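You operate a simulated robot arm through the tools that you are given. There is no shell and no other tool. Be economical: measure what you need, move in short steps, check, and stop when the job is done.

Carry out the task below with a simulated robot arm. There is one attempt and no reset: what you move stays moved.

Task
Open the wall box door, take the white bottle and leave it on the brass plate and shut the door again. Take the grey door hook and put it on the low right shelf of the rack. Take the black shaft collar and put it on the brass rudder on the top of the grey cupboard. Put the toothed collar from the top of the long bench on the green mat on the trestle table. Open the middle bench drawer, take the red coupling from the inside of the middle bench drawer and leave it on top of the black spool and shut the drawer again. Put the knobbed pad on the grey pane. The order is free. Set down upright: white bottle, grey door hook, knobbed pad.

It is judged by the outcome, as a careful person would: the job done as asked, and still so three seconds after it is handed in. It fails if anything else is knocked over, pushed out of place, dropped, spilled or broken.

Robot
A 7-joint arm with a two-finger parallel gripper on a trunk, on a base that drives. Base frame: it is fixed to the floor where the robot stands at the start and does not move with it; the origin is under the middle of the robot, x ahead of it, y to its left, z up. Readings come in mm, degrees, newtons and seconds.
With the tool pointing down near the work surface it reaches from about 100 to 500 mm from the robot's upright axis, wherever it stands. Its first joint turns from -166.0 to 166.0 degrees. Places, roughly: black shaft collar (4x3x2 cm) [100, 700, 900]; brass plate (12x8x2 cm) [-1300, -1400, 1000]; brass rudder (16x6x2 cm) [300, 500, 900]; green mat on the trestle table (34x18 cm) [-1080, 3400, 780]; grey door hook (9x3x16 cm) [400, 500, 900]; grey pane (19x15x1 cm) [-800, 2800, 800]; knobbed pad (5x5x5 cm) [-4200, 5300, 900]; low right shelf of the rack [-1200, -1400, 600]; middle bench drawer [-4100, 5300, 500]; red coupling (3x3x4 cm) [-4300, 5200, 500]; spool (7x7x5 cm) [-3600, 5600, 900]; toothed collar (3x3x2 cm) [-4300, 5300, 900]; wall box door [700, -100, 1400]; white bottle (6x6x16 cm) [800, -100, 1300]. Payload 3.4 kg.
The TCP is the grasp point between the finger pads, 30 mm short of the fingertips. In the tool frame z runs along the fingers and y along their closing line. Largest opening 94 mm; finger width 28, thickness 10; the body of the gripper, 50 by 96 mm, starts 55 mm behind the TCP.
Orientation is told as [roll, pitch, yaw] about the base's x, y, z axes, in that order, counted from this pose: with the fingers straight down and closing along the base's y, the tool's x points along the base's -x, its y along +y and its z along -z.

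Tools
- The arm moves only by the tool play_rows. Its argument "deltas" is a list that holds one entry, the list of rows, each a list of 7 numbers: the shift along the tool's x, y, z in mm, then the turn, a rotation vector about the tool's x, y, z in degrees, then the closure in counts, from 0 (fully open) to 255 (shut). In form: [[[dx, dy, dz, rx, ry, rz, claw], ...]]. A call has 1 to 20 rows; each row shifts and turns the commanded pose from where the row before left it, along the tool's axes as they then stand. Each row takes 0.2 s and may step no farther than 50 mm and 8.6 degrees from the row before; otherwise, or with a gripper value out of range, the whole call is refused. A pose out of reach is approached as far as the arm can. The call stops where the force on the tool passes 40 N (or 10 N more than at its start, if that is more) or the arm is blocked; 0.2 s more then pass. Each finger travels about 72 mm/s and halts on what it meets, pressing with about 22 N; the grip force reading is that of the motor and also rises with nothing between the fingers. The clock runs only during rows and for 0.2 s after the last one: add rows that do not move to give the fingers time. It gives the time, the measured TCP pose, the force on the tool (base axes), the opening and the grip force at its end, in the units of the frame above (readings bear some noise), with the torque about the TCP (base axes, N m) and any sound that the robot's microphone picked up, and new pictures: "views" is both (left out), scene, wrist or none.
- Cameras (640 x 400 px; columns grow to the right, rows downward): "scene" is now at [22.5, 164.6, 1516.9]; the picture's right is [0.15, -0.99, 0.00], its down [-0.63, -0.09, -0.77] and it looks along [0.77, 0.11, -0.63] (base axes); focal length 214 px, centre (320, 200). "wrist" rides on the gripper at [76, 14, -102] in the tool frame; the picture's right is [-0.18, 0.98, 0.00], its down [-0.75, -0.14, -0.64] and it looks along [-0.63, -0.12, 0.77] (tool axes); focal length 243 px, centre (320, 200).
- lift_body(by): slides the trunk up (or, below 0, down) by that many mm; the arm and the scene camera ride with it, the base frame stays. It gives what a move gives, with no picture.
- steer(legs): drives the robot by 1 to 6 legs, each [ahead, left, turn to the left] in mm, mm and degrees, along the robot's own axes; the way and the turn of a leg run together, so that a leg with both is an arc; at most 1500 mm and 180 degrees a leg. The arm and the cameras ride along, it lands a little off, and it stops where it bumps. It gives what a move gives, and a new picture of the scene camera.
- head_to(pan, tilt): turns the head with the scene camera to pan (to the left, within 155 degrees either way) and tilt (down, from -29 to 69), counted from straight ahead of the robot. It gives what a move gives, and a new picture of the scene camera.
- point_at(camera, pixels): for up to 12 pixels [column, row] of the newest picture of that camera ("zoom" is the newest enlarged one), the place [x, y, z] in the base frame of the surface seen there, good to about 2 mm. No time passes.
- zoom(camera, box): a new picture of the part [left, top, right, bottom] of that camera's present view, enlarged. No time passes.
- sign_off(): hands the job in; it is judged then, once.

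Go step by step. Measure first, check grasps and placings, and put right what went wrong. The budget is 322 turns and 360 pictures, counting those below and the enlarged ones. Unless the task says otherwise, let go and move clear before handing in, and close with one line.

The tools are called after "Call:" as name(argument=value, ...) on one line, values as JSON. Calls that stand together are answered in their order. play_rows: Moves the arm, as the interface text tells. Its arguments: {"type":"object","properties":{"deltas":{"type":"array","items":{"type":"array","items":{"type":"array","items":{"type":"number"}}}},"views":{"type":"string","enum":["both","scene","wrist","none"]}},"required":["deltas"]} The other tools are called the same way: lift_body (by) slides the trunk up or down; steer (legs) drives the base; head_to (pan, tilt) turns the head that bears the scene camera; point_at (camera, pixels) gives the place of the surface under pixels of a picture; zoom (camera, box) takes an enlarged picture of a part of a camera's view; sign_off () hands the job in.

At the start:

```text
t: 0.0
tool_pos: [330.8, 102.9, 999.9]
tcp_rot: [0.0, 0.1, -0.1]
ft_force: [-0.5, 0.2, -0.3]
torque: [-0.04, 0.03, 0.01]
finger_gap: 94.0
gripper_force: 0.2
trunk travel left (down, up): [-175.0, 211.0]
robot x, y, heading: [-0.4, 2.2, 0.1]
head pan, tilt: [8.5, 39.2]
```

scene: 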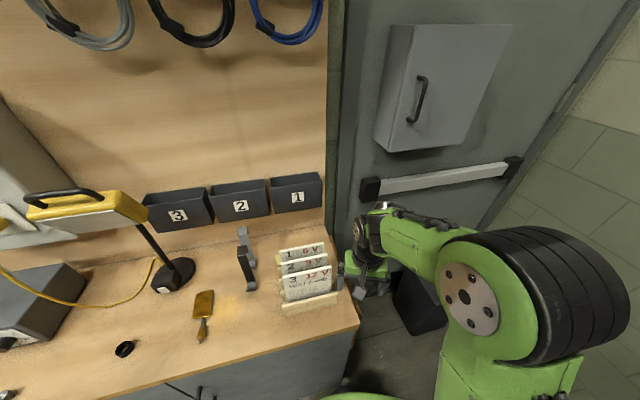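
wrist: 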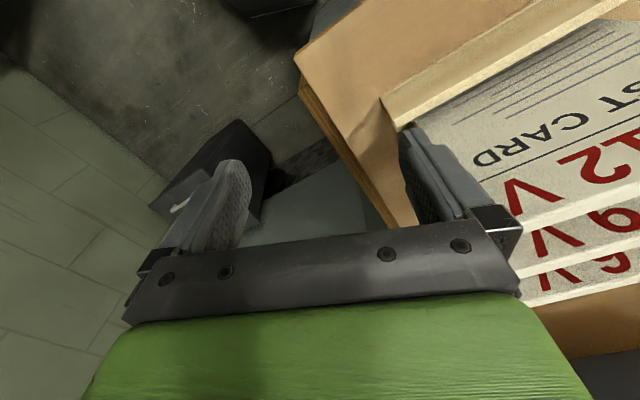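

The picture shows the cupboard top with the collar (124,348), rudder (203,310), hook (245,260) and the wall box handle (418,100). I'll measure these first.

Call:
point_at(camera="scene", pixels=[[124, 342], [124, 352], [203, 300], [200, 335], [243, 235], [246, 268], [240, 250], [418, 100], [380, 150], [512, 30], [390, 30], [230, 330]])

Call:
zoom(camera="scene", box=[100, 210, 340, 370])

Call:
zoom(camera="scene", box=[340, 0, 580, 160])

```text
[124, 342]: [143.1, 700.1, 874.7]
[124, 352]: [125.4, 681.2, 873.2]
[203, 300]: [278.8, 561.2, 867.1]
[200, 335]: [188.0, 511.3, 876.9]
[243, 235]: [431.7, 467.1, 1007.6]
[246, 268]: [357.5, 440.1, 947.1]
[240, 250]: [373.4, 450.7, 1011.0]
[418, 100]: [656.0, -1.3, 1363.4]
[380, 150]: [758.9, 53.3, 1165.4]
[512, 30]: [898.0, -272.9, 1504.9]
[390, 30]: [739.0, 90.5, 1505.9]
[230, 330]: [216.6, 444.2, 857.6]
```

```text
2.50 times, centred on (220, 290) of scene
```

zoom: 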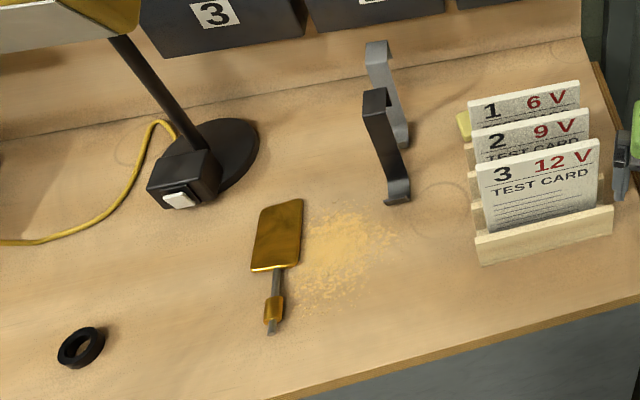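

```text
2.50 times, centred on (460, 80) of scene
```

zoom: 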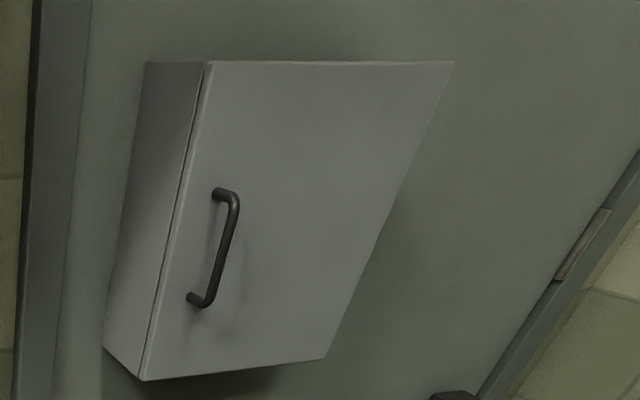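

There are two hooks, a grey one behind and a dark one in front. I'll zoom closer on both and measure the box face.

Call:
zoom(camera="scene", box=[220, 210, 280, 300])

Call:
point_at(camera="scene", pixels=[[420, 28], [500, 30], [400, 140], [460, 130], [460, 60], [385, 100], [424, 79], [426, 82], [420, 105], [412, 119], [344, 180], [380, 10]])

```text
4.44 times, centred on (250, 255) of scene
```

zoom: 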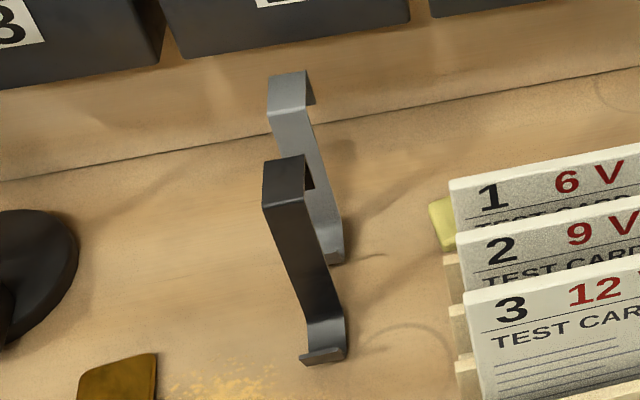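

```text
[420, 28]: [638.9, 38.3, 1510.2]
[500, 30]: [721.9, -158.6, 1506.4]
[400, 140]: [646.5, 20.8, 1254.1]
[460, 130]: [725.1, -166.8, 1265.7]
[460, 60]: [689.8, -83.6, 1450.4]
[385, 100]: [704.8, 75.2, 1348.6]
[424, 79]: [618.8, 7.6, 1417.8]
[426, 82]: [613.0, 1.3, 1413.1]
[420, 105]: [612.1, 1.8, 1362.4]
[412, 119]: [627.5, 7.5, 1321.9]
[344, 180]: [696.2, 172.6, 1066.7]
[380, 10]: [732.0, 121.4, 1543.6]
```

The rear hook is the grey one; the box face normal points about 203°. Now I'll look around to the left and right for obstacles.

Call:
head_to(pan=60, tilt=50)

Call:
point_at(camera="scene", pixels=[[320, 200], [320, 300], [500, 300], [550, 350], [200, 200]])

Call:
head_to(pan=-120, tilt=25)

Call:
head_to(pan=120, tilt=15)

```text
t: 1.2
tool_pos: [329.7, 103.5, 999.6]
tcp_rot: [-0.1, 0.0, 0.0]
ft_force: [-0.4, 0.6, 0.0]
torque: [-0.01, -0.02, 0.01]
finger_gap: 94.1
gripper_force: 0.1
trunk travel left (down, up): [-175.0, 211.0]
robot x, y, heading: [-0.8, 0.3, -0.2]
head pan, tilt: [60.0, 50.0]
```

scene: 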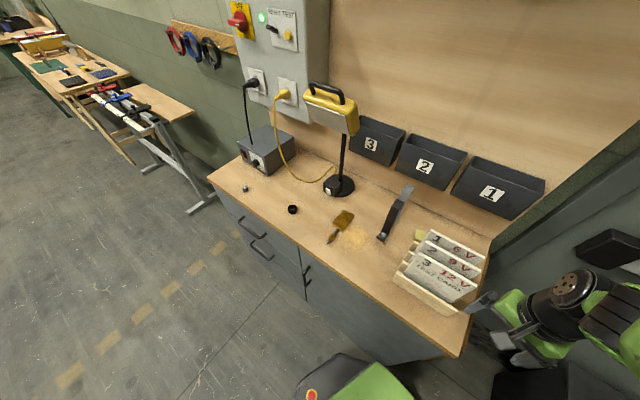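

```text
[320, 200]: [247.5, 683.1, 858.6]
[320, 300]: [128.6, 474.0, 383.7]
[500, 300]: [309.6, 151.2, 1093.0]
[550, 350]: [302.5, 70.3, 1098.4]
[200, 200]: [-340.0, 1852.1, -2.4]
```

```text
t: 3.9
tool_pos: [329.8, 104.4, 999.7]
tcp_rot: [0.1, 0.0, -0.1]
ft_force: [0.0, -0.3, -0.6]
torque: [0.0, 0.01, -0.01]
finger_gap: 94.5
gripper_force: 0.0
trunk travel left (down, up): [-175.0, 211.0]
robot x, y, heading: [2.1, -1.9, 0.2]
head pan, tilt: [-120.0, 25.0]
```

scene: 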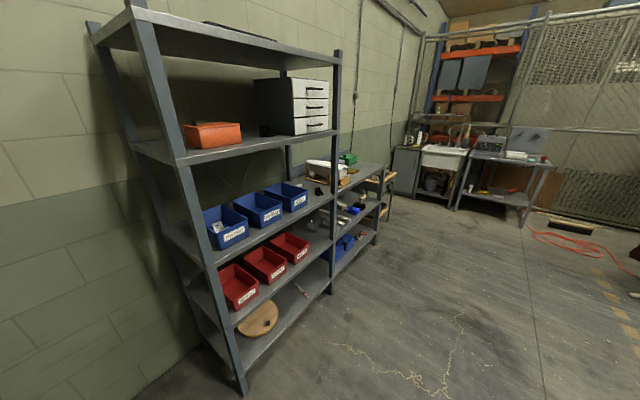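

```text
t: 7.3
tool_pos: [329.7, 102.6, 1000.3]
tcp_rot: [0.0, 0.0, 0.0]
ft_force: [-0.6, -0.1, 0.4]
torque: [-0.03, -0.01, -0.01]
finger_gap: 93.6
gripper_force: 0.1
trunk travel left (down, up): [-175.0, 211.0]
robot x, y, heading: [-2.1, 2.3, 0.2]
head pan, tilt: [120.0, 15.0]
```

scene: 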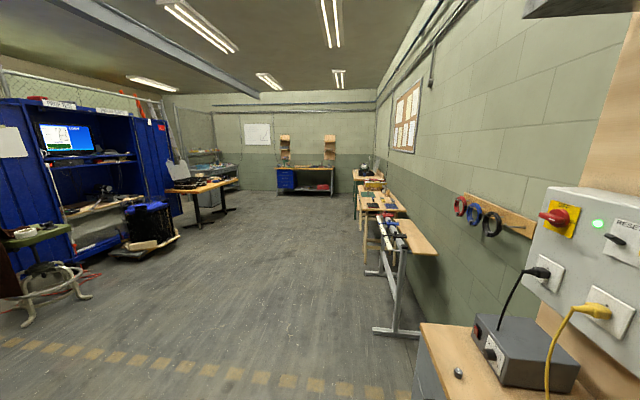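

The view gives me the layout: rack behind-right, tables far left. I'll measure the cupboard's edge and items precisely.

Call:
head_to(pan=60, tilt=50)

Call:
point_at(camera="scene", pixels=[[212, 181], [340, 272], [456, 350], [293, 206], [293, 211], [289, 209], [344, 218], [331, 241], [336, 228], [383, 238], [407, 188], [262, 247]])

Call:
zoom(camera="scene", box=[260, 170, 440, 280])

```text
t: 8.6
tool_pos: [330.1, 103.6, 999.9]
tcp_rot: [0.1, 0.0, 0.0]
ft_force: [0.2, 0.2, 0.4]
torque: [0.03, -0.01, 0.0]
finger_gap: 94.3
gripper_force: 0.1
trunk travel left (down, up): [-175.0, 211.0]
robot x, y, heading: [-0.4, 2.7, -0.3]
head pan, tilt: [60.0, 50.0]
```

scene: 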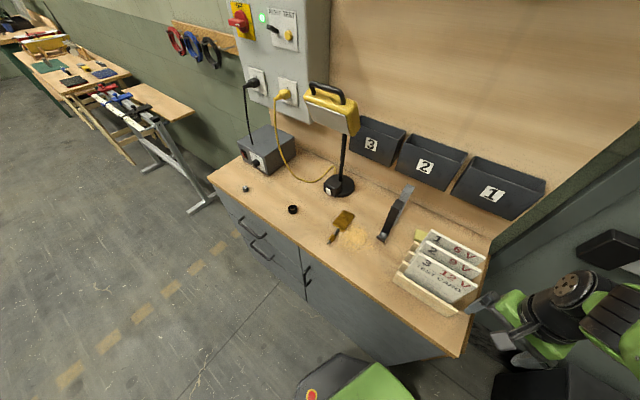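

```text
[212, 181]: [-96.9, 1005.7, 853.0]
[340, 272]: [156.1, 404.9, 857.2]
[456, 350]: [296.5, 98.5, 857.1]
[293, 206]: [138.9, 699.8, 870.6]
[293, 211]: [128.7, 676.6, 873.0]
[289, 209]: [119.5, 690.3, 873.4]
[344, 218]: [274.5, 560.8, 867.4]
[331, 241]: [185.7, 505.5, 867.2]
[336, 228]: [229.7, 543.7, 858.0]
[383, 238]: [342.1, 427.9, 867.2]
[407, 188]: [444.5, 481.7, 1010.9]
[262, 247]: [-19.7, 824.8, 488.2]
```

```text
3.56 times, centred on (350, 225) of scene
```

zoom: 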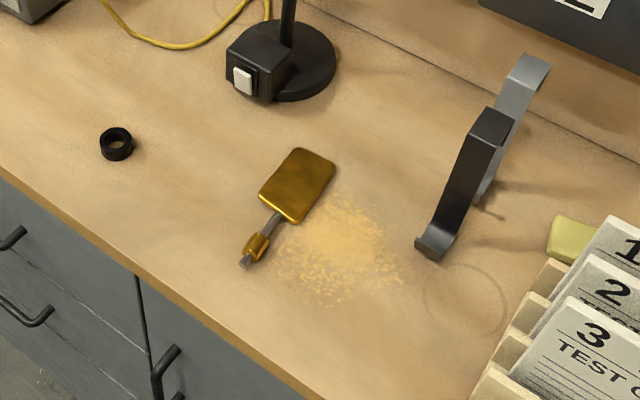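

Edge line gives the cupboard yaw ≈23.5°, and the collar lies about 85 mm inside the edge. I'll raise the trunk, square up to the cupboard and slide left.

Call:
lift_body(by=100)

Call:
steer(legs=[[-50, 0, 0], [0, 0, 23.5], [0, 430, 0]])

```text
t: 9.9
tool_pos: [330.2, 104.1, 1098.8]
tcp_rot: [-0.1, 0.0, -0.1]
ft_force: [0.3, -0.3, 0.5]
torque: [-0.01, -0.01, -0.01]
finger_gap: 94.0
gripper_force: 0.1
trunk travel left (down, up): [-275.0, 111.0]
robot x, y, heading: [5.5, -0.3, -0.1]
head pan, tilt: [60.0, 50.0]
```

```text
t: 14.3
tool_pos: [43.7, 614.8, 1098.8]
tcp_rot: [-0.1, 0.0, 23.4]
ft_force: [-0.6, 0.1, -0.1]
torque: [-0.03, 0.0, -0.01]
finger_gap: 94.1
gripper_force: 0.0
trunk travel left (down, up): [-275.0, 111.0]
robot x, y, heading: [-221.0, 389.2, 23.3]
head pan, tilt: [60.0, 50.0]
```

scene: 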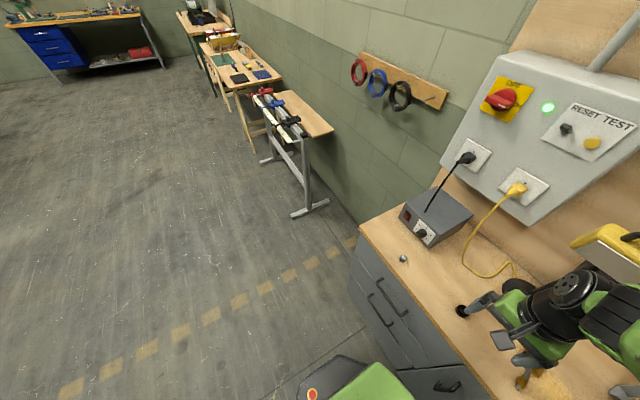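

The arm now sits before the cupboard. I'll close in a bit and look with the head straight ahead.

Call:
steer(legs=[[60, 0, 0]])

Call:
head_to(pan=0, tilt=55)

Call:
play_rows(deltas=[[[0, 0, 0, 0, 0, 0, 0]]], views="wrist")

```text
t: 15.2
tool_pos: [99.7, 638.8, 1098.2]
tcp_rot: [0.0, 0.0, 23.3]
ft_force: [0.9, 0.3, -0.5]
torque: [-0.04, 0.05, -0.01]
finger_gap: 94.0
gripper_force: 0.0
trunk travel left (down, up): [-275.0, 111.0]
robot x, y, heading: [-167.3, 413.5, 23.3]
head pan, tilt: [60.0, 50.0]
```

scene: 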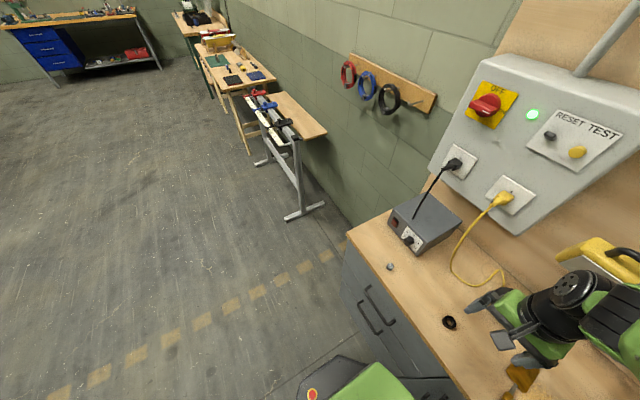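

```text
t: 16.5
tool_pos: [97.7, 636.9, 1098.8]
tcp_rot: [0.0, 0.0, 23.4]
ft_force: [0.7, 0.3, -0.1]
torque: [-0.01, 0.02, -0.03]
finger_gap: 93.9
gripper_force: 0.1
trunk travel left (down, up): [-275.0, 111.0]
robot x, y, heading: [-166.9, 412.7, 23.0]
head pan, tilt: [0.0, 55.0]
```

scene: 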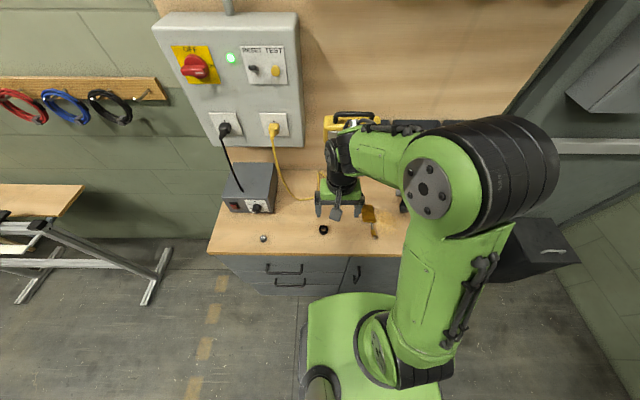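

```text
t: 16.9
tool_pos: [98.0, 638.1, 1099.5]
tcp_rot: [0.0, 0.0, 23.4]
ft_force: [1.0, 0.2, -0.3]
torque: [0.03, -0.04, 0.0]
finger_gap: 93.8
gripper_force: 0.1
trunk travel left (down, up): [-275.0, 111.0]
robot x, y, heading: [-166.1, 411.7, 23.3]
head pan, tilt: [0.0, 55.0]
```

wrist: 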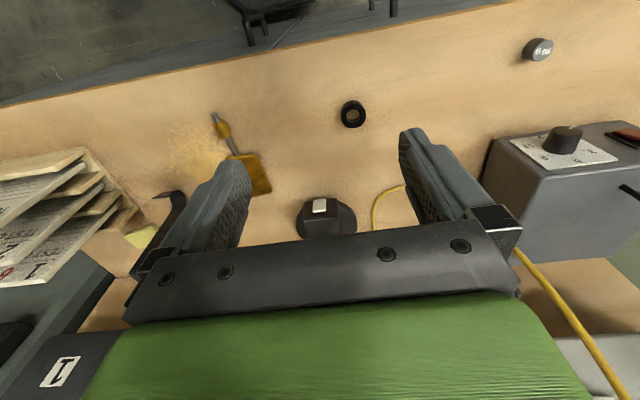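

The wrist view shows the collar (353,114) and rudder (250,165); the lamp stands close behind the gripper. I'll measure collar, blade and lamp positions.

Call:
point_at(camera="wrist", pixels=[[353, 103], [353, 126], [343, 114], [364, 114], [235, 160], [268, 158], [253, 192], [272, 188], [248, 172], [216, 116], [325, 225]])

Call:
point_at(camera="scene", pixels=[[330, 120], [378, 121], [352, 125], [330, 140]])

Call:
zoom(camera="wrist", box=[190, 90, 400, 230])

```text
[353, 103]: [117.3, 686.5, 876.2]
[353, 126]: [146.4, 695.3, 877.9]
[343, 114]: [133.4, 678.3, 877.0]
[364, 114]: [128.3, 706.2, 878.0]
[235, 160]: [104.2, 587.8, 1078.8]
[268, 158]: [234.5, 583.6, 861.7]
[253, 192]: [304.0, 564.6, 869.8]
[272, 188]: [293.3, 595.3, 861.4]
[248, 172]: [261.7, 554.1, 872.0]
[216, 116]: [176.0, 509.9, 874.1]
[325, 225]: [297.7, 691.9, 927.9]
```

```text
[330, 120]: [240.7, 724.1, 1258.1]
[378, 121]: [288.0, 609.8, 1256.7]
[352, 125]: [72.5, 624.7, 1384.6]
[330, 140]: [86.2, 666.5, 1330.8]
```

```text
2.86 times, centred on (295, 160) of wrist
```

zoom: 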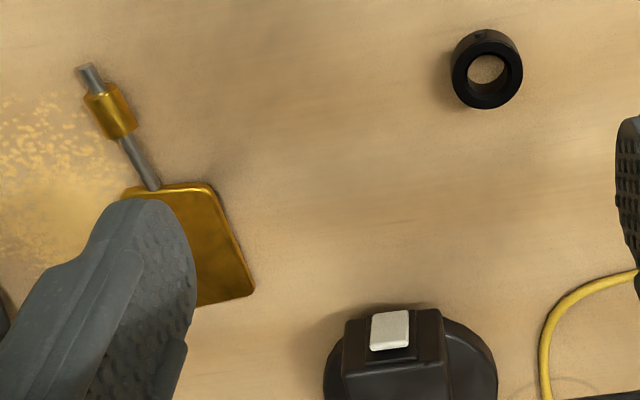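

Collar centre ≈(131.5,692), top at z 877; the blade is around (265,565). Moving over the collar and down partway.

Call:
play_rows(deltas=[[[-17, 12, 10, 0, 0, 0, 0], [-17, 12, 30, 0, 0, 0, 0], [-18, 12, 30, 0, 0, 0, 0], [0, 0, 30, 0, 0, 0, 0], [0, 0, 30, 0, 0, 0, 0], [0, 0, 20, 0, 0, 0, 0], [0, 0, 0, 0, 0, 0, 0]]])

```text
t: 18.5
tool_pos: [131.4, 690.0, 947.5]
tcp_rot: [0.0, -0.1, 23.3]
ft_force: [0.3, -0.3, 0.3]
torque: [-0.01, 0.03, -0.01]
finger_gap: 93.9
gripper_force: 0.2
trunk travel left (down, up): [-275.0, 111.0]
robot x, y, heading: [-165.7, 414.6, 23.3]
head pan, tilt: [0.0, 55.0]
```

scene: 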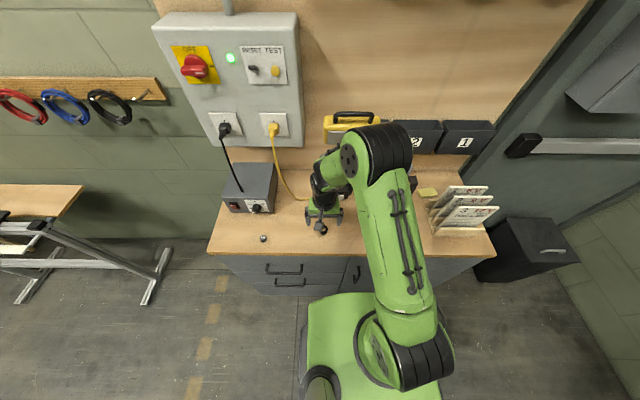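
wrist: 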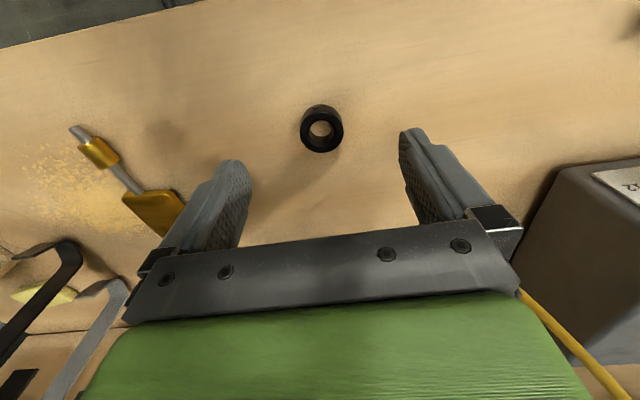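

The collar (322,128) is centred between the fingers. Descending to z 888 and closing.

Call:
play_rows(deltas=[[[0, 0, 25, 0, 0, 0, 0], [0, 0, 20, 0, 0, 0, 0], [0, 0, 14, 0, 0, 0, 0], [0, 0, 0, 0, 0, 0, 100], [0, 0, 0, 0, 0, 0, 180], [0, 0, 0, 0, 0, 0, 255], [0, 0, 0, 0, 0, 0, 255], [0, 0, 0, 0, 0, 0, 255]]], views="wrist")

```text
t: 20.3
tool_pos: [130.8, 691.4, 889.8]
tcp_rot: [-0.1, 0.1, 23.3]
ft_force: [0.4, -0.9, 0.7]
torque: [0.01, 0.0, 0.02]
finger_gap: 32.8
gripper_force: 22.0
trunk travel left (down, up): [-275.0, 111.0]
robot x, y, heading: [-162.2, 414.4, 23.3]
head pan, tilt: [0.0, 55.0]
```

wrist: 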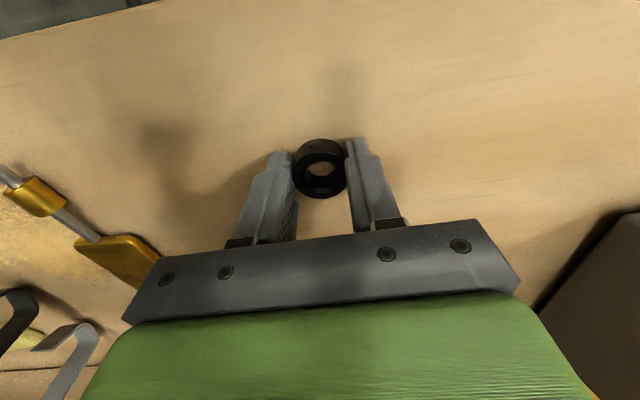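

Gripped at 32.8 mm. Lifting 60 mm to check.

Call:
play_rows(deltas=[[[0, 0, -20, 0, 0, 0, 255], [0, 0, -30, 0, 0, 0, 255], [0, 0, -20, 0, 0, 0, 255]]], views="wrist")

Call:
point_at(camera="wrist", pixels=[[122, 206], [182, 215], [150, 215], [90, 158], [320, 180]])

```text
t: 21.1
tool_pos: [130.0, 690.8, 959.1]
tcp_rot: [0.0, 0.0, 23.3]
ft_force: [0.3, 0.0, -0.5]
torque: [-0.01, -0.02, -0.02]
finger_gap: 32.7
gripper_force: 22.0
trunk travel left (down, up): [-275.0, 111.0]
robot x, y, heading: [-165.3, 413.4, 23.2]
head pan, tilt: [0.0, 55.0]
```

wrist: 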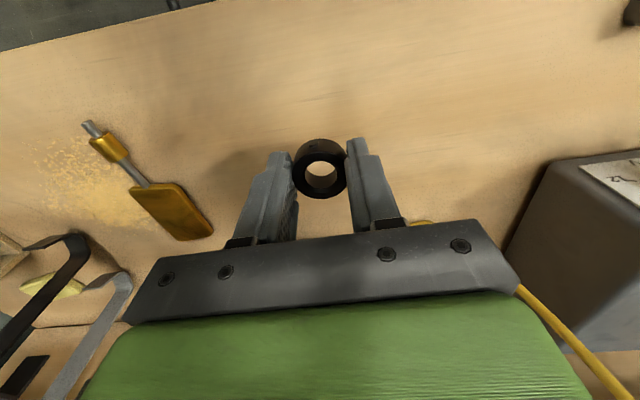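

```text
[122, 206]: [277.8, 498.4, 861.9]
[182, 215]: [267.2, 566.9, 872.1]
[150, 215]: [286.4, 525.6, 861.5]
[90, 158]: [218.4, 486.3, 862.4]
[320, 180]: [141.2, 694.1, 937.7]
```

Collar held. Measuring the blade's corners at (135,192), (178,186), (209,230), (180,237).

Call:
point_at(camera="wrist", pixels=[[136, 193], [176, 186], [208, 230], [180, 236], [172, 212], [160, 200], [175, 225], [92, 130], [108, 148]])

```text
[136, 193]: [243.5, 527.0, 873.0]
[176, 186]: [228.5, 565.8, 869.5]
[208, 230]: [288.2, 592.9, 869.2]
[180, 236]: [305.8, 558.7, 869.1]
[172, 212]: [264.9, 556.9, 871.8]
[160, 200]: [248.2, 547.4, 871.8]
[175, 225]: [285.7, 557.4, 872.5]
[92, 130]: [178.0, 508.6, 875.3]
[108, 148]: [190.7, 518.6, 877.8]
```

Blade centre (266,561), top z 872. Moving over it at height.

Call:
play_rows(deltas=[[[-15, -35, 0, 0, 0, 0, 255], [-15, -35, 0, 0, 0, 0, 255], [-15, -35, 0, 0, 0, 0, 255], [-15, -35, 0, 0, 0, 0, 255], [-13, -33, 0, 0, 0, 0, 255], [0, 0, 20, 0, 0, 0, 255], [0, 0, 0, 0, 0, 0, 255]]])

```text
t: 22.7
tool_pos: [265.6, 559.7, 941.2]
tcp_rot: [0.0, 0.0, 23.3]
ft_force: [-1.5, -0.5, -0.9]
torque: [0.03, -0.02, -0.02]
finger_gap: 33.2
gripper_force: 22.0
trunk travel left (down, up): [-275.0, 111.0]
robot x, y, heading: [-163.0, 413.8, 23.3]
head pan, tilt: [0.0, 55.0]
```

scene: 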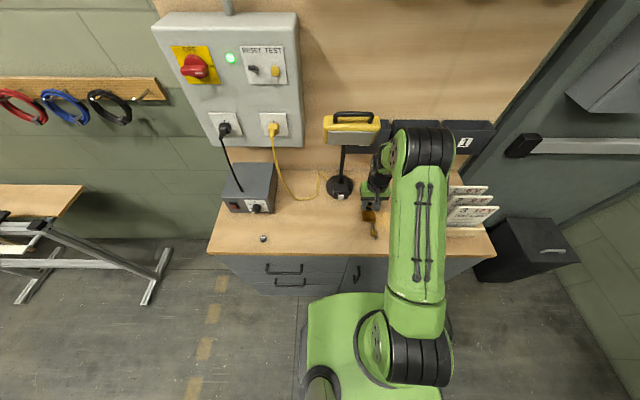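
wrist: 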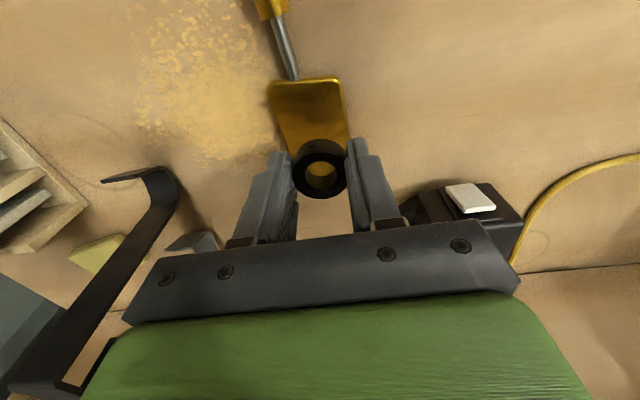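

Ring is over the blade, hooks clear. Lowering 35 mm and releasing gently.

Call:
play_rows(deltas=[[[0, 0, 20, 0, 0, 0, 255], [0, 0, 10, 0, 0, 0, 255], [0, 0, 5, 0, 0, 0, 255], [0, 0, 0, 0, 0, 0, 255]]], views="wrist")

```text
t: 23.7
tool_pos: [266.9, 561.2, 905.4]
tcp_rot: [0.0, 0.0, 23.3]
ft_force: [0.4, -0.6, 0.2]
torque: [0.01, -0.03, -0.01]
finger_gap: 32.8
gripper_force: 22.0
trunk travel left (down, up): [-275.0, 111.0]
robot x, y, heading: [-165.7, 414.5, 23.4]
head pan, tilt: [0.0, 55.0]
```

wrist: 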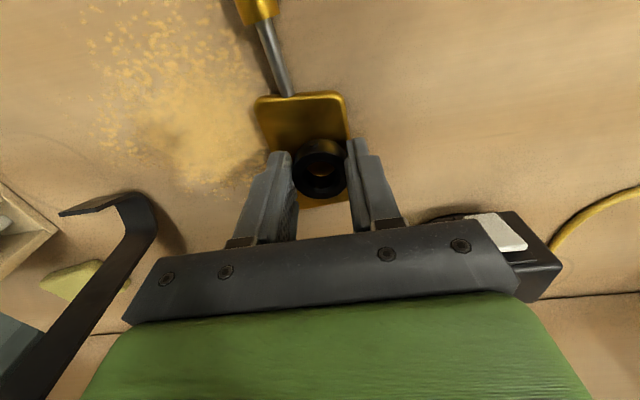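

No contact yet; nudging down 2 mm steps until it touches.

Call:
play_rows(deltas=[[[0, 0, 1.5, 0, 0, 0, 255], [0, 0, 0, 0, 0, 0, 255]]], views="none")

Call:
play_rows(deltas=[[[0, 0, 1.5, 0, 0, 0, 255], [0, 0, 0, 0, 0, 0, 255]]], views="none")

```text
t: 24.3
tool_pos: [266.5, 561.3, 903.6]
tcp_rot: [0.0, 0.0, 23.3]
ft_force: [-0.4, -0.7, -0.6]
torque: [0.01, 0.01, 0.0]
finger_gap: 32.7
gripper_force: 22.5
trunk travel left (down, up): [-275.0, 111.0]
robot x, y, heading: [-165.1, 412.8, 23.3]
head pan, tilt: [0.0, 55.0]
```

```text
t: 24.9
tool_pos: [266.8, 560.9, 901.6]
tcp_rot: [-0.1, -0.1, 23.3]
ft_force: [-0.2, 0.0, -1.2]
torque: [-0.02, -0.01, -0.01]
finger_gap: 32.8
gripper_force: 22.9
trunk travel left (down, up): [-275.0, 111.0]
robot x, y, heading: [-163.7, 412.9, 23.0]
head pan, tilt: [0.0, 55.0]
```

Call:
play_rows(deltas=[[[0, 0, 1.5, 0, 0, 0, 255], [0, 0, 0, 0, 0, 0, 255]]], views="none")

Call:
play_rows(deltas=[[[0, 0, 1.5, 0, 0, 0, 255], [0, 0, 0, 0, 0, 0, 255]]], views="wrist")

```text
t: 25.5
tool_pos: [267.2, 561.7, 900.1]
tcp_rot: [0.0, 0.0, 23.4]
ft_force: [0.2, 0.1, 0.7]
torque: [-0.03, -0.03, -0.01]
finger_gap: 32.9
gripper_force: 22.2
trunk travel left (down, up): [-275.0, 111.0]
robot x, y, heading: [-165.2, 413.3, 23.3]
head pan, tilt: [0.0, 55.0]
```

```text
t: 26.1
tool_pos: [267.2, 561.5, 900.5]
tcp_rot: [0.1, -0.2, 23.2]
ft_force: [1.2, 0.5, 17.5]
torque: [-0.23, 0.15, -0.02]
finger_gap: 32.6
gripper_force: 22.4
trunk travel left (down, up): [-275.0, 111.0]
robot x, y, heading: [-162.3, 410.1, 23.3]
head pan, tilt: [0.0, 55.0]
```

wrist: 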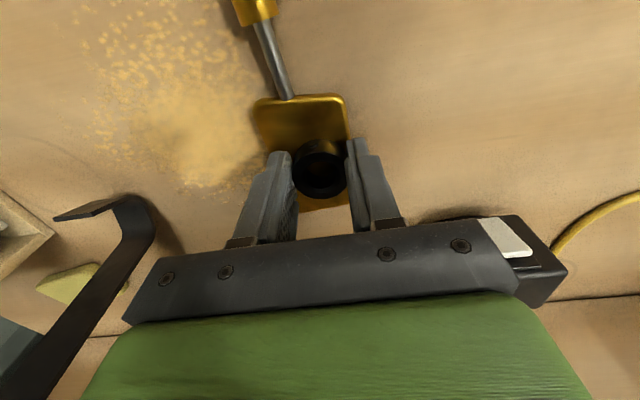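

Contact (17 N). Easing off 1 mm, releasing and rising.

Call:
play_rows(deltas=[[[0, 0, -1, 0, 0, 0, 255], [0, 0, 0, 0, 0, 0, 140], [0, 0, 0, 0, 0, 0, 100], [0, 0, 0, 0, 0, 0, 100], [0, 0, -20, 0, 0, 0, 100], [0, 0, -40, 0, 0, 0, 100], [0, 0, -40, 0, 0, 0, 60], [0, 0, -40, 0, 0, 0, 0], [0, 0, 0, 0, 0, 0, 0]]])

```text
t: 28.1
tool_pos: [266.6, 560.5, 1041.7]
tcp_rot: [0.0, -0.1, 23.4]
ft_force: [0.6, -0.4, -0.7]
torque: [-0.04, -0.01, -0.03]
finger_gap: 93.9
gripper_force: 0.1
trunk travel left (down, up): [-275.0, 111.0]
robot x, y, heading: [-165.8, 410.2, 23.3]
head pan, tilt: [0.0, 55.0]
```

scene: 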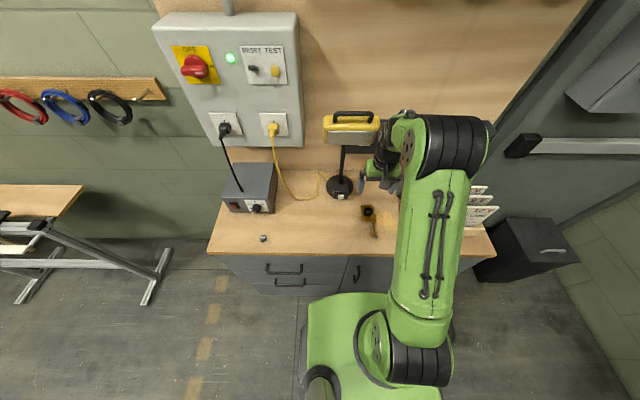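
wrist: 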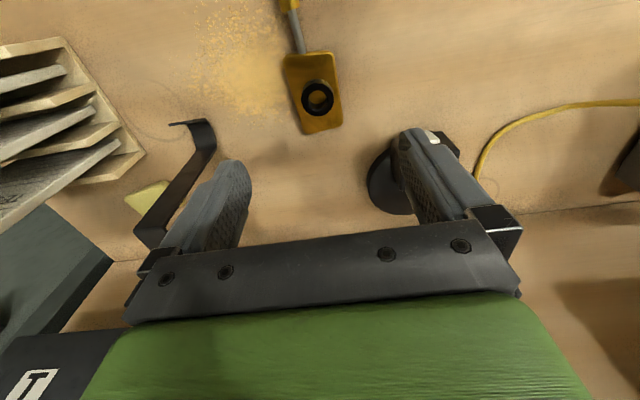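

Collar sits on the blade. Retracting the arm to see the two hooks clearly.

Call:
play_rows(deltas=[[[20, 0, -20, 0, 0, 0, 0], [30, 0, -20, 0, 0, 0, 0], [30, 20, 0, 0, 0, 0, 0], [30, 40, 0, 0, 0, 0, 0], [20, 40, 0, 0, 0, 0, 0], [20, 40, 0, 0, 0, 0, 0], [0, 40, 0, 0, 0, 0, 0], [0, 40, 0, 0, 0, 0, 0], [0, 0, 0, 0, 0, 0, 0]]], views="both")

```text
t: 30.1
tool_pos: [42.3, 704.8, 1079.1]
tcp_rot: [0.0, 0.0, 23.3]
ft_force: [0.7, -0.6, 0.6]
torque: [-0.01, 0.0, 0.01]
finger_gap: 94.0
gripper_force: 0.1
trunk travel left (down, up): [-275.0, 111.0]
robot x, y, heading: [-164.8, 412.6, 23.0]
head pan, tilt: [0.0, 55.0]
```

scene: 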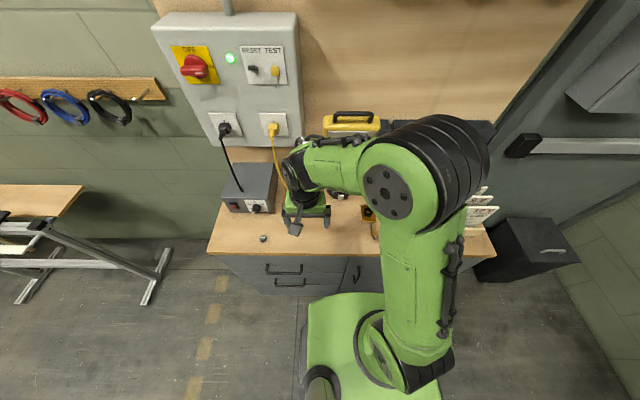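
wrist: 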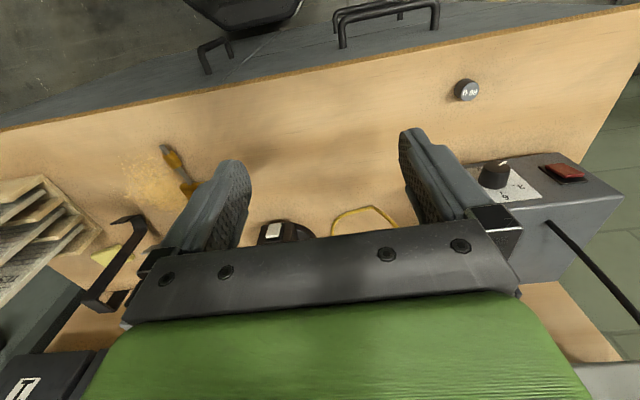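

The elbow hides the hooks here. While deciding the grasp I need the rack shelf clearance, so I'll look at the rack from here.

Call:
head_to(pan=-143, tilt=20)

Call:
zoom(camera="scene", box=[220, 100, 420, 260])

```text
t: 32.4
tool_pos: [42.4, 704.7, 1079.2]
tcp_rot: [-0.1, 0.0, 23.4]
ft_force: [0.4, 1.1, 0.1]
torque: [0.0, -0.01, -0.03]
finger_gap: 93.8
gripper_force: 0.1
trunk travel left (down, up): [-275.0, 111.0]
robot x, y, heading: [-163.4, 414.3, 23.1]
head pan, tilt: [-143.0, 20.0]
```

scene: 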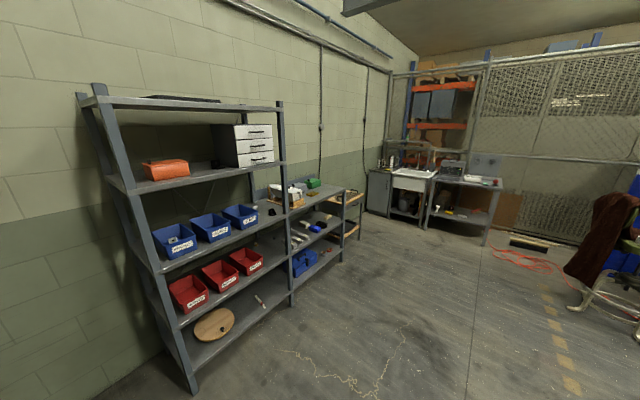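

```text
2.50 times, centred on (320, 180) of scene
```

zoom: 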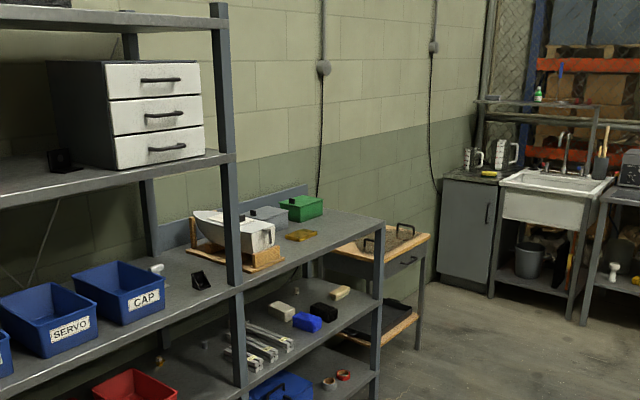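

Call:
point_at(camera="zoom", pixels=[[301, 235], [290, 230], [312, 238], [375, 222], [350, 240], [360, 290], [330, 325], [368, 345], [355, 375], [300, 385], [245, 290], [340, 255]])

```text
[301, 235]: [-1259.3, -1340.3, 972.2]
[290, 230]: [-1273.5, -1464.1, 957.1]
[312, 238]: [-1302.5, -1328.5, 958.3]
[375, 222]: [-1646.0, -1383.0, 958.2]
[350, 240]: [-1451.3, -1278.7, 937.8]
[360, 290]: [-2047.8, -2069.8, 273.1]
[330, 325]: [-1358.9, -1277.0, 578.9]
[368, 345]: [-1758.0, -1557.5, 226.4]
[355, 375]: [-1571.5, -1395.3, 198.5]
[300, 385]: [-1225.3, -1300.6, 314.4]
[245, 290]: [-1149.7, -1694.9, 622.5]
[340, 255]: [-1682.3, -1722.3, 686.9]
```

The right bay top is z 957 (plate 972) and the low shelf ~590, so about 330 mm clearance. Now I'll slide right to view and reach the hooks.

Call:
steer(legs=[[0, -290, 0]])

Call:
head_to(pan=15, tilt=50)

```text
t: 34.4
tool_pos: [157.6, 435.7, 1079.6]
tcp_rot: [0.1, 0.0, 23.2]
ft_force: [0.2, -0.9, 0.0]
torque: [0.01, 0.03, 0.0]
finger_gap: 94.0
gripper_force: 0.1
trunk travel left (down, up): [-275.0, 111.0]
robot x, y, heading: [-50.8, 140.7, 22.9]
head pan, tilt: [-143.0, 20.0]
```

scene: 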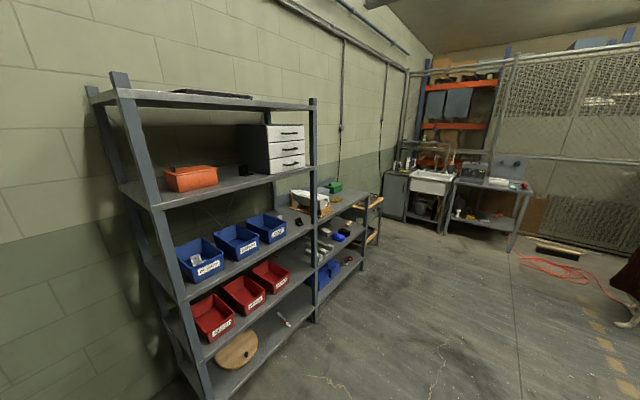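

```text
t: 36.8
tool_pos: [159.3, 436.5, 1078.8]
tcp_rot: [0.0, -0.1, 23.2]
ft_force: [-0.2, -0.2, -0.4]
torque: [0.02, 0.01, 0.0]
finger_gap: 93.9
gripper_force: 0.0
trunk travel left (down, up): [-275.0, 111.0]
robot x, y, heading: [-46.6, 141.7, 22.9]
head pan, tilt: [15.0, 50.0]
```

scene: 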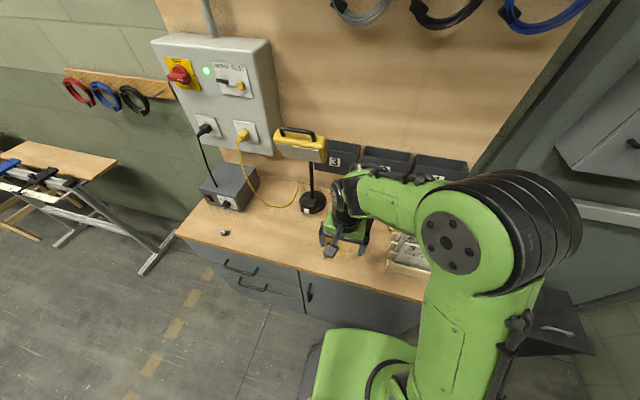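

The forearm hides the hooks; swinging the tool right out of the way.

Call:
play_rows(deltas=[[[0, -40, 0, 0, 0, 0, 0], [0, -40, 0, 0, 0, 0, 0], [0, -40, 0, 0, 0, 0, 0], [0, -40, 0, 0, 0, 0, 0], [0, -40, 0, 0, 0, 0, 0], [0, 0, 0, 0, 0, 0, 0]]], views="scene")

Call:
zoom(camera="scene", box=[280, 120, 480, 280])

```text
t: 38.2
tool_pos: [237.4, 252.5, 1079.0]
tcp_rot: [0.0, 0.0, 23.2]
ft_force: [-0.2, 0.2, -0.2]
torque: [0.01, -0.02, 0.02]
finger_gap: 93.9
gripper_force: 0.1
trunk travel left (down, up): [-275.0, 111.0]
robot x, y, heading: [-45.6, 144.1, 23.3]
head pan, tilt: [15.0, 50.0]
```

scene: 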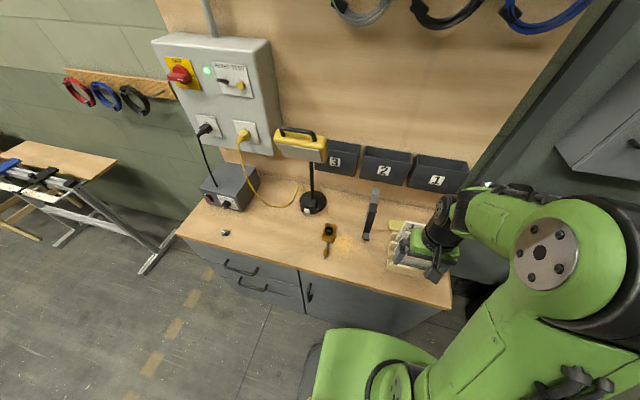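

```text
2.50 times, centred on (380, 200) of scene
```

zoom: 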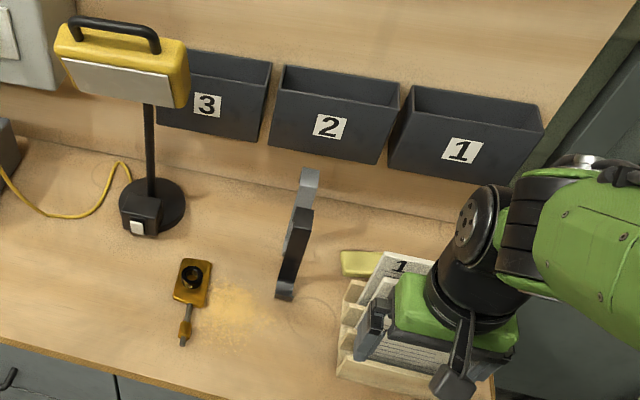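

Call:
point_at(camera="zoom", pixels=[[310, 176], [304, 186], [303, 200], [301, 214], [297, 222], [285, 295], [290, 262], [330, 110], [330, 145], [275, 200], [385, 265], [340, 190]])

Call:
zoom(camera="scene", box=[355, 180, 395, 245])

```text
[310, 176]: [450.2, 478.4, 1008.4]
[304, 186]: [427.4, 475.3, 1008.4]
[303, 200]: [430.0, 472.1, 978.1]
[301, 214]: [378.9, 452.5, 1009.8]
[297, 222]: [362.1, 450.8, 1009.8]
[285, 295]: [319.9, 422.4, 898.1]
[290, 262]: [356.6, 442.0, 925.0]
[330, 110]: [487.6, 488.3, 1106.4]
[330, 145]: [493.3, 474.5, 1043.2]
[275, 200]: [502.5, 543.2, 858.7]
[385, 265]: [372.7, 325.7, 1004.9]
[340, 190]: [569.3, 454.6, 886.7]
```

```text
6.15 times, centred on (375, 212) of scene
```

zoom: 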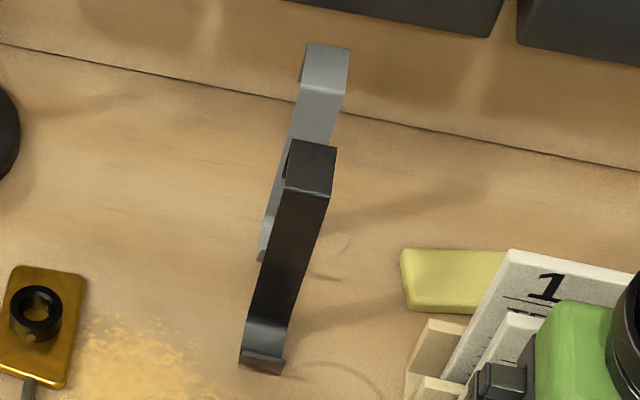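

Grey hook: top strip n≈581–608, z 1008, t≈263; bins start at n 641. I'll measure its corners to get its yaw.

Call:
point_at(camera="zoom", pixels=[[302, 88], [341, 91], [310, 46], [347, 51], [300, 110], [336, 115], [290, 190], [332, 193], [295, 147], [334, 150], [247, 362], [282, 368]])

```text
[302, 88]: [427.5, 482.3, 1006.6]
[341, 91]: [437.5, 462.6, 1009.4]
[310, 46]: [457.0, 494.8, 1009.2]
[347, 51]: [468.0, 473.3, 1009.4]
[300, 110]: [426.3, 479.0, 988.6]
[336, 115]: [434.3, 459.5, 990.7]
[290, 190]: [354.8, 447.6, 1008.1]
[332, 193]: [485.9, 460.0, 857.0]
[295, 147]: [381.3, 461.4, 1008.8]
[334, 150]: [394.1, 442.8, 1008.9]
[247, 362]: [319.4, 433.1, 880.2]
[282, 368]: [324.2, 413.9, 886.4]
```

Hook yaw ≈24°. I'll grasp its top across the 30 mm width with the tool pitched 45° (clearing the dark hook and helping the shelf placement). Raise and tilt first.

Call:
play_rows(deltas=[[[0, 0, -40, 0, 0, 0, 0], [0, 0, -40, 0, 0, 0, 0], [0, 0, 0, 0, -7.5, 0, 0], [0, 0, 0, 0, -7.5, 0, 0], [0, 0, 0, 0, -7.5, 0, 0], [0, 0, 0, 0, -7.5, 0, 0], [0, 0, 0, 0, -7.5, 0, 0], [0, 0, 0, 0, -7.5, 0, 0], [0, 0, 0, 0, 0, 0, 0]]])

```text
t: 40.2
tool_pos: [260.6, 258.8, 1186.0]
tcp_rot: [0.0, -45.0, 23.2]
ft_force: [0.1, 0.7, -0.1]
torque: [0.03, -0.02, -0.01]
finger_gap: 93.9
gripper_force: 0.0
out of reach, approached as far as the arm can: row 7, 8
trunk travel left (down, up): [-275.0, 111.0]
robot x, y, heading: [-51.2, 142.8, 23.1]
head pan, tilt: [15.0, 50.0]
```

scene: 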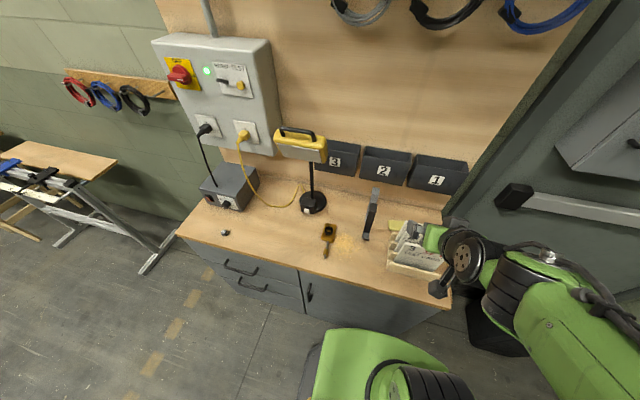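
wrist: 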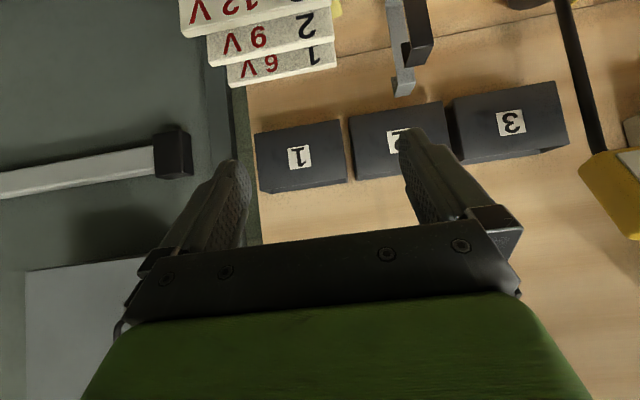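

Tilted 45° at a safe height. Moving left over the hooks, then to a pre-grasp point 90 mm short of the grey hook.

Call:
play_rows(deltas=[[[0, 32, 0, 0, 0, 0, 0], [0, 32, 0, 0, 0, 0, 0], [0, 32, 0, 0, 0, 0, 0], [0, 33, 0, 0, 0, 0, 0], [-7, 0, 37, 0, 0, 0, 0], [-7, 0, 37, 0, 0, 0, 0], [-7, 0, 37, 0, 0, 0, 0], [-7, 0, 36, 0, 0, 0, 0], [-8, 0, 36, 0, 0, 0, 0], [-8, 0, 36, 0, 0, 0, 0], [0, 0, 0, 0, 0, 0, 0]]])

```text
t: 42.6
tool_pos: [379.3, 450.7, 1061.7]
tcp_rot: [0.0, -44.9, 23.2]
ft_force: [-0.6, 0.7, -0.3]
torque: [0.0, 0.0, 0.0]
finger_gap: 93.8
gripper_force: 0.0
trunk travel left (down, up): [-275.0, 111.0]
robot x, y, heading: [-47.9, 145.1, 23.4]
head pan, tilt: [15.0, 50.0]
```

scene: 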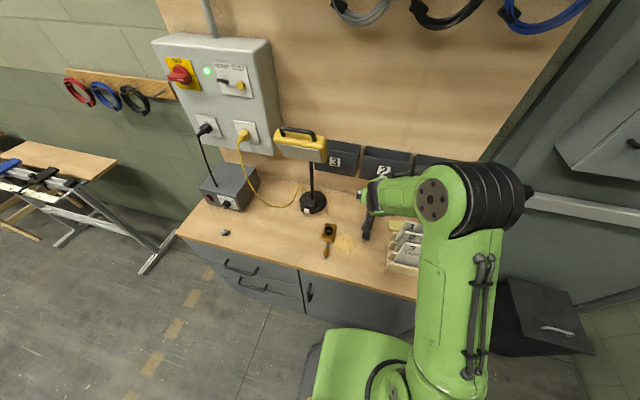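
wrist: 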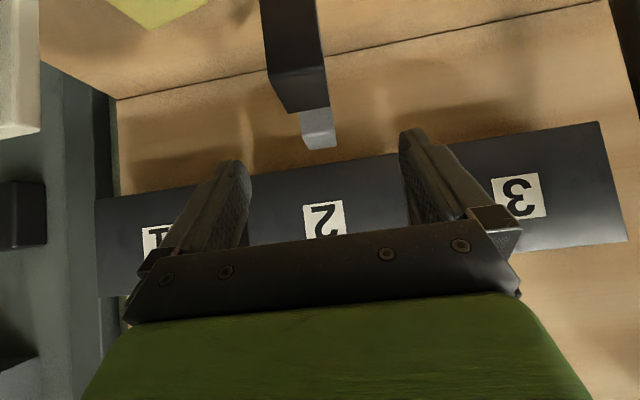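

The grey hook's top (318,128) lies between the fingers ahead. Measuring it from the wrist.

Call:
point_at(camera="wrist", pixels=[[303, 130], [333, 132], [306, 147], [334, 146], [302, 113], [328, 112], [290, 108], [323, 104], [270, 72], [350, 180], [330, 200]])

```text
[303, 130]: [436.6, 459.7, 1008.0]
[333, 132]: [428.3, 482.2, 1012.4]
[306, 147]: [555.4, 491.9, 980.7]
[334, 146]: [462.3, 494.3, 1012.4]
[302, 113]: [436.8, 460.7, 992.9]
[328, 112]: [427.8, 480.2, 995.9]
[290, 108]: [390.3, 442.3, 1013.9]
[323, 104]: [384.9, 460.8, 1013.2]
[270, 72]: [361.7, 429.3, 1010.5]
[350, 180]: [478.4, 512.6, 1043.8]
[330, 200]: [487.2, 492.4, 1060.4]
```

Consistent. Advancing 91 mm along the tool axis.

Call:
play_rows(deltas=[[[0, -1, 25, 0, 0, 0, 0], [-1, -1, 25, 0, 0, 0, 0], [0, 0, 25, 0, 0, 0, 0], [0, 0, 16, 0, 0, 0, 0], [0, 0, 0, 0, 0, 0, 0]]])

```text
t: 43.8
tool_pos: [440.1, 474.5, 996.0]
tcp_rot: [0.0, -44.9, 23.3]
ft_force: [0.2, -0.1, -0.1]
torque: [0.01, 0.0, 0.0]
finger_gap: 94.1
gripper_force: 0.0
trunk travel left (down, up): [-275.0, 111.0]
robot x, y, heading: [-47.1, 147.6, 23.2]
head pan, tilt: [15.0, 50.0]
```

scene: 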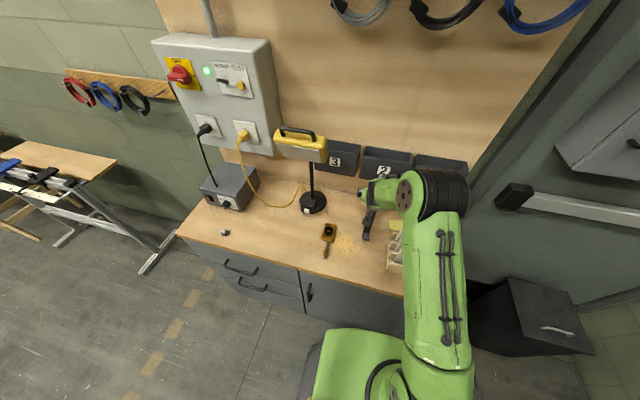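
wrist: 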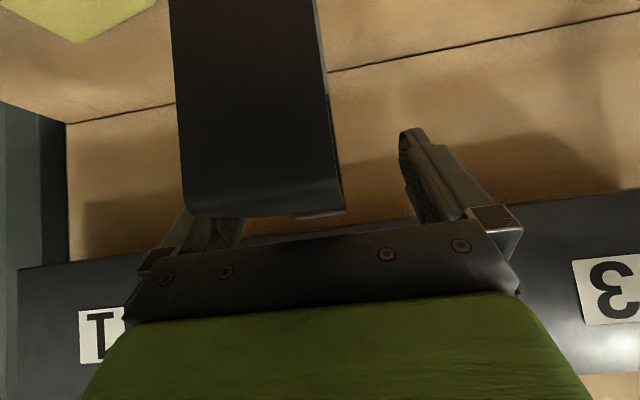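

Positioned with no contact. Closing on the hook.

Call:
play_rows(deltas=[[[0, 0, 0, 0, 0, 0, 100], [0, 0, 0, 0, 0, 0, 200], [0, 0, 0, 0, 0, 0, 255], [0, 0, 0, 0, 0, 0, 255], [0, 0, 0, 0, 0, 0, 255], [0, 0, 0, 0, 0, 0, 255]]], views="wrist")

```text
t: 45.2
tool_pos: [441.3, 474.7, 997.8]
tcp_rot: [0.0, -44.9, 23.2]
ft_force: [-0.3, -0.2, -0.9]
torque: [-0.02, -0.03, -0.01]
finger_gap: 29.9
gripper_force: 22.1
trunk travel left (down, up): [-275.0, 111.0]
robot x, y, heading: [-46.5, 143.3, 23.3]
head pan, tilt: [15.0, 50.0]
```

wrist: 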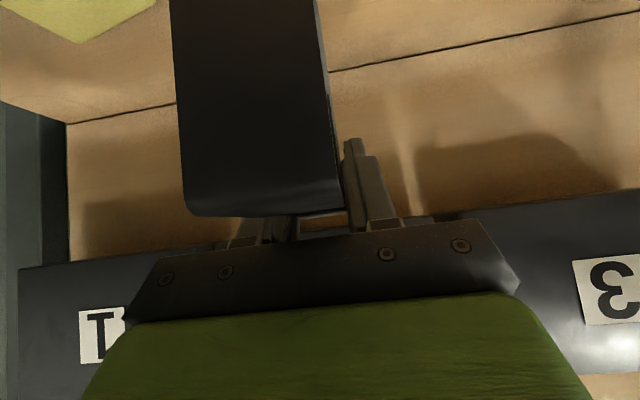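

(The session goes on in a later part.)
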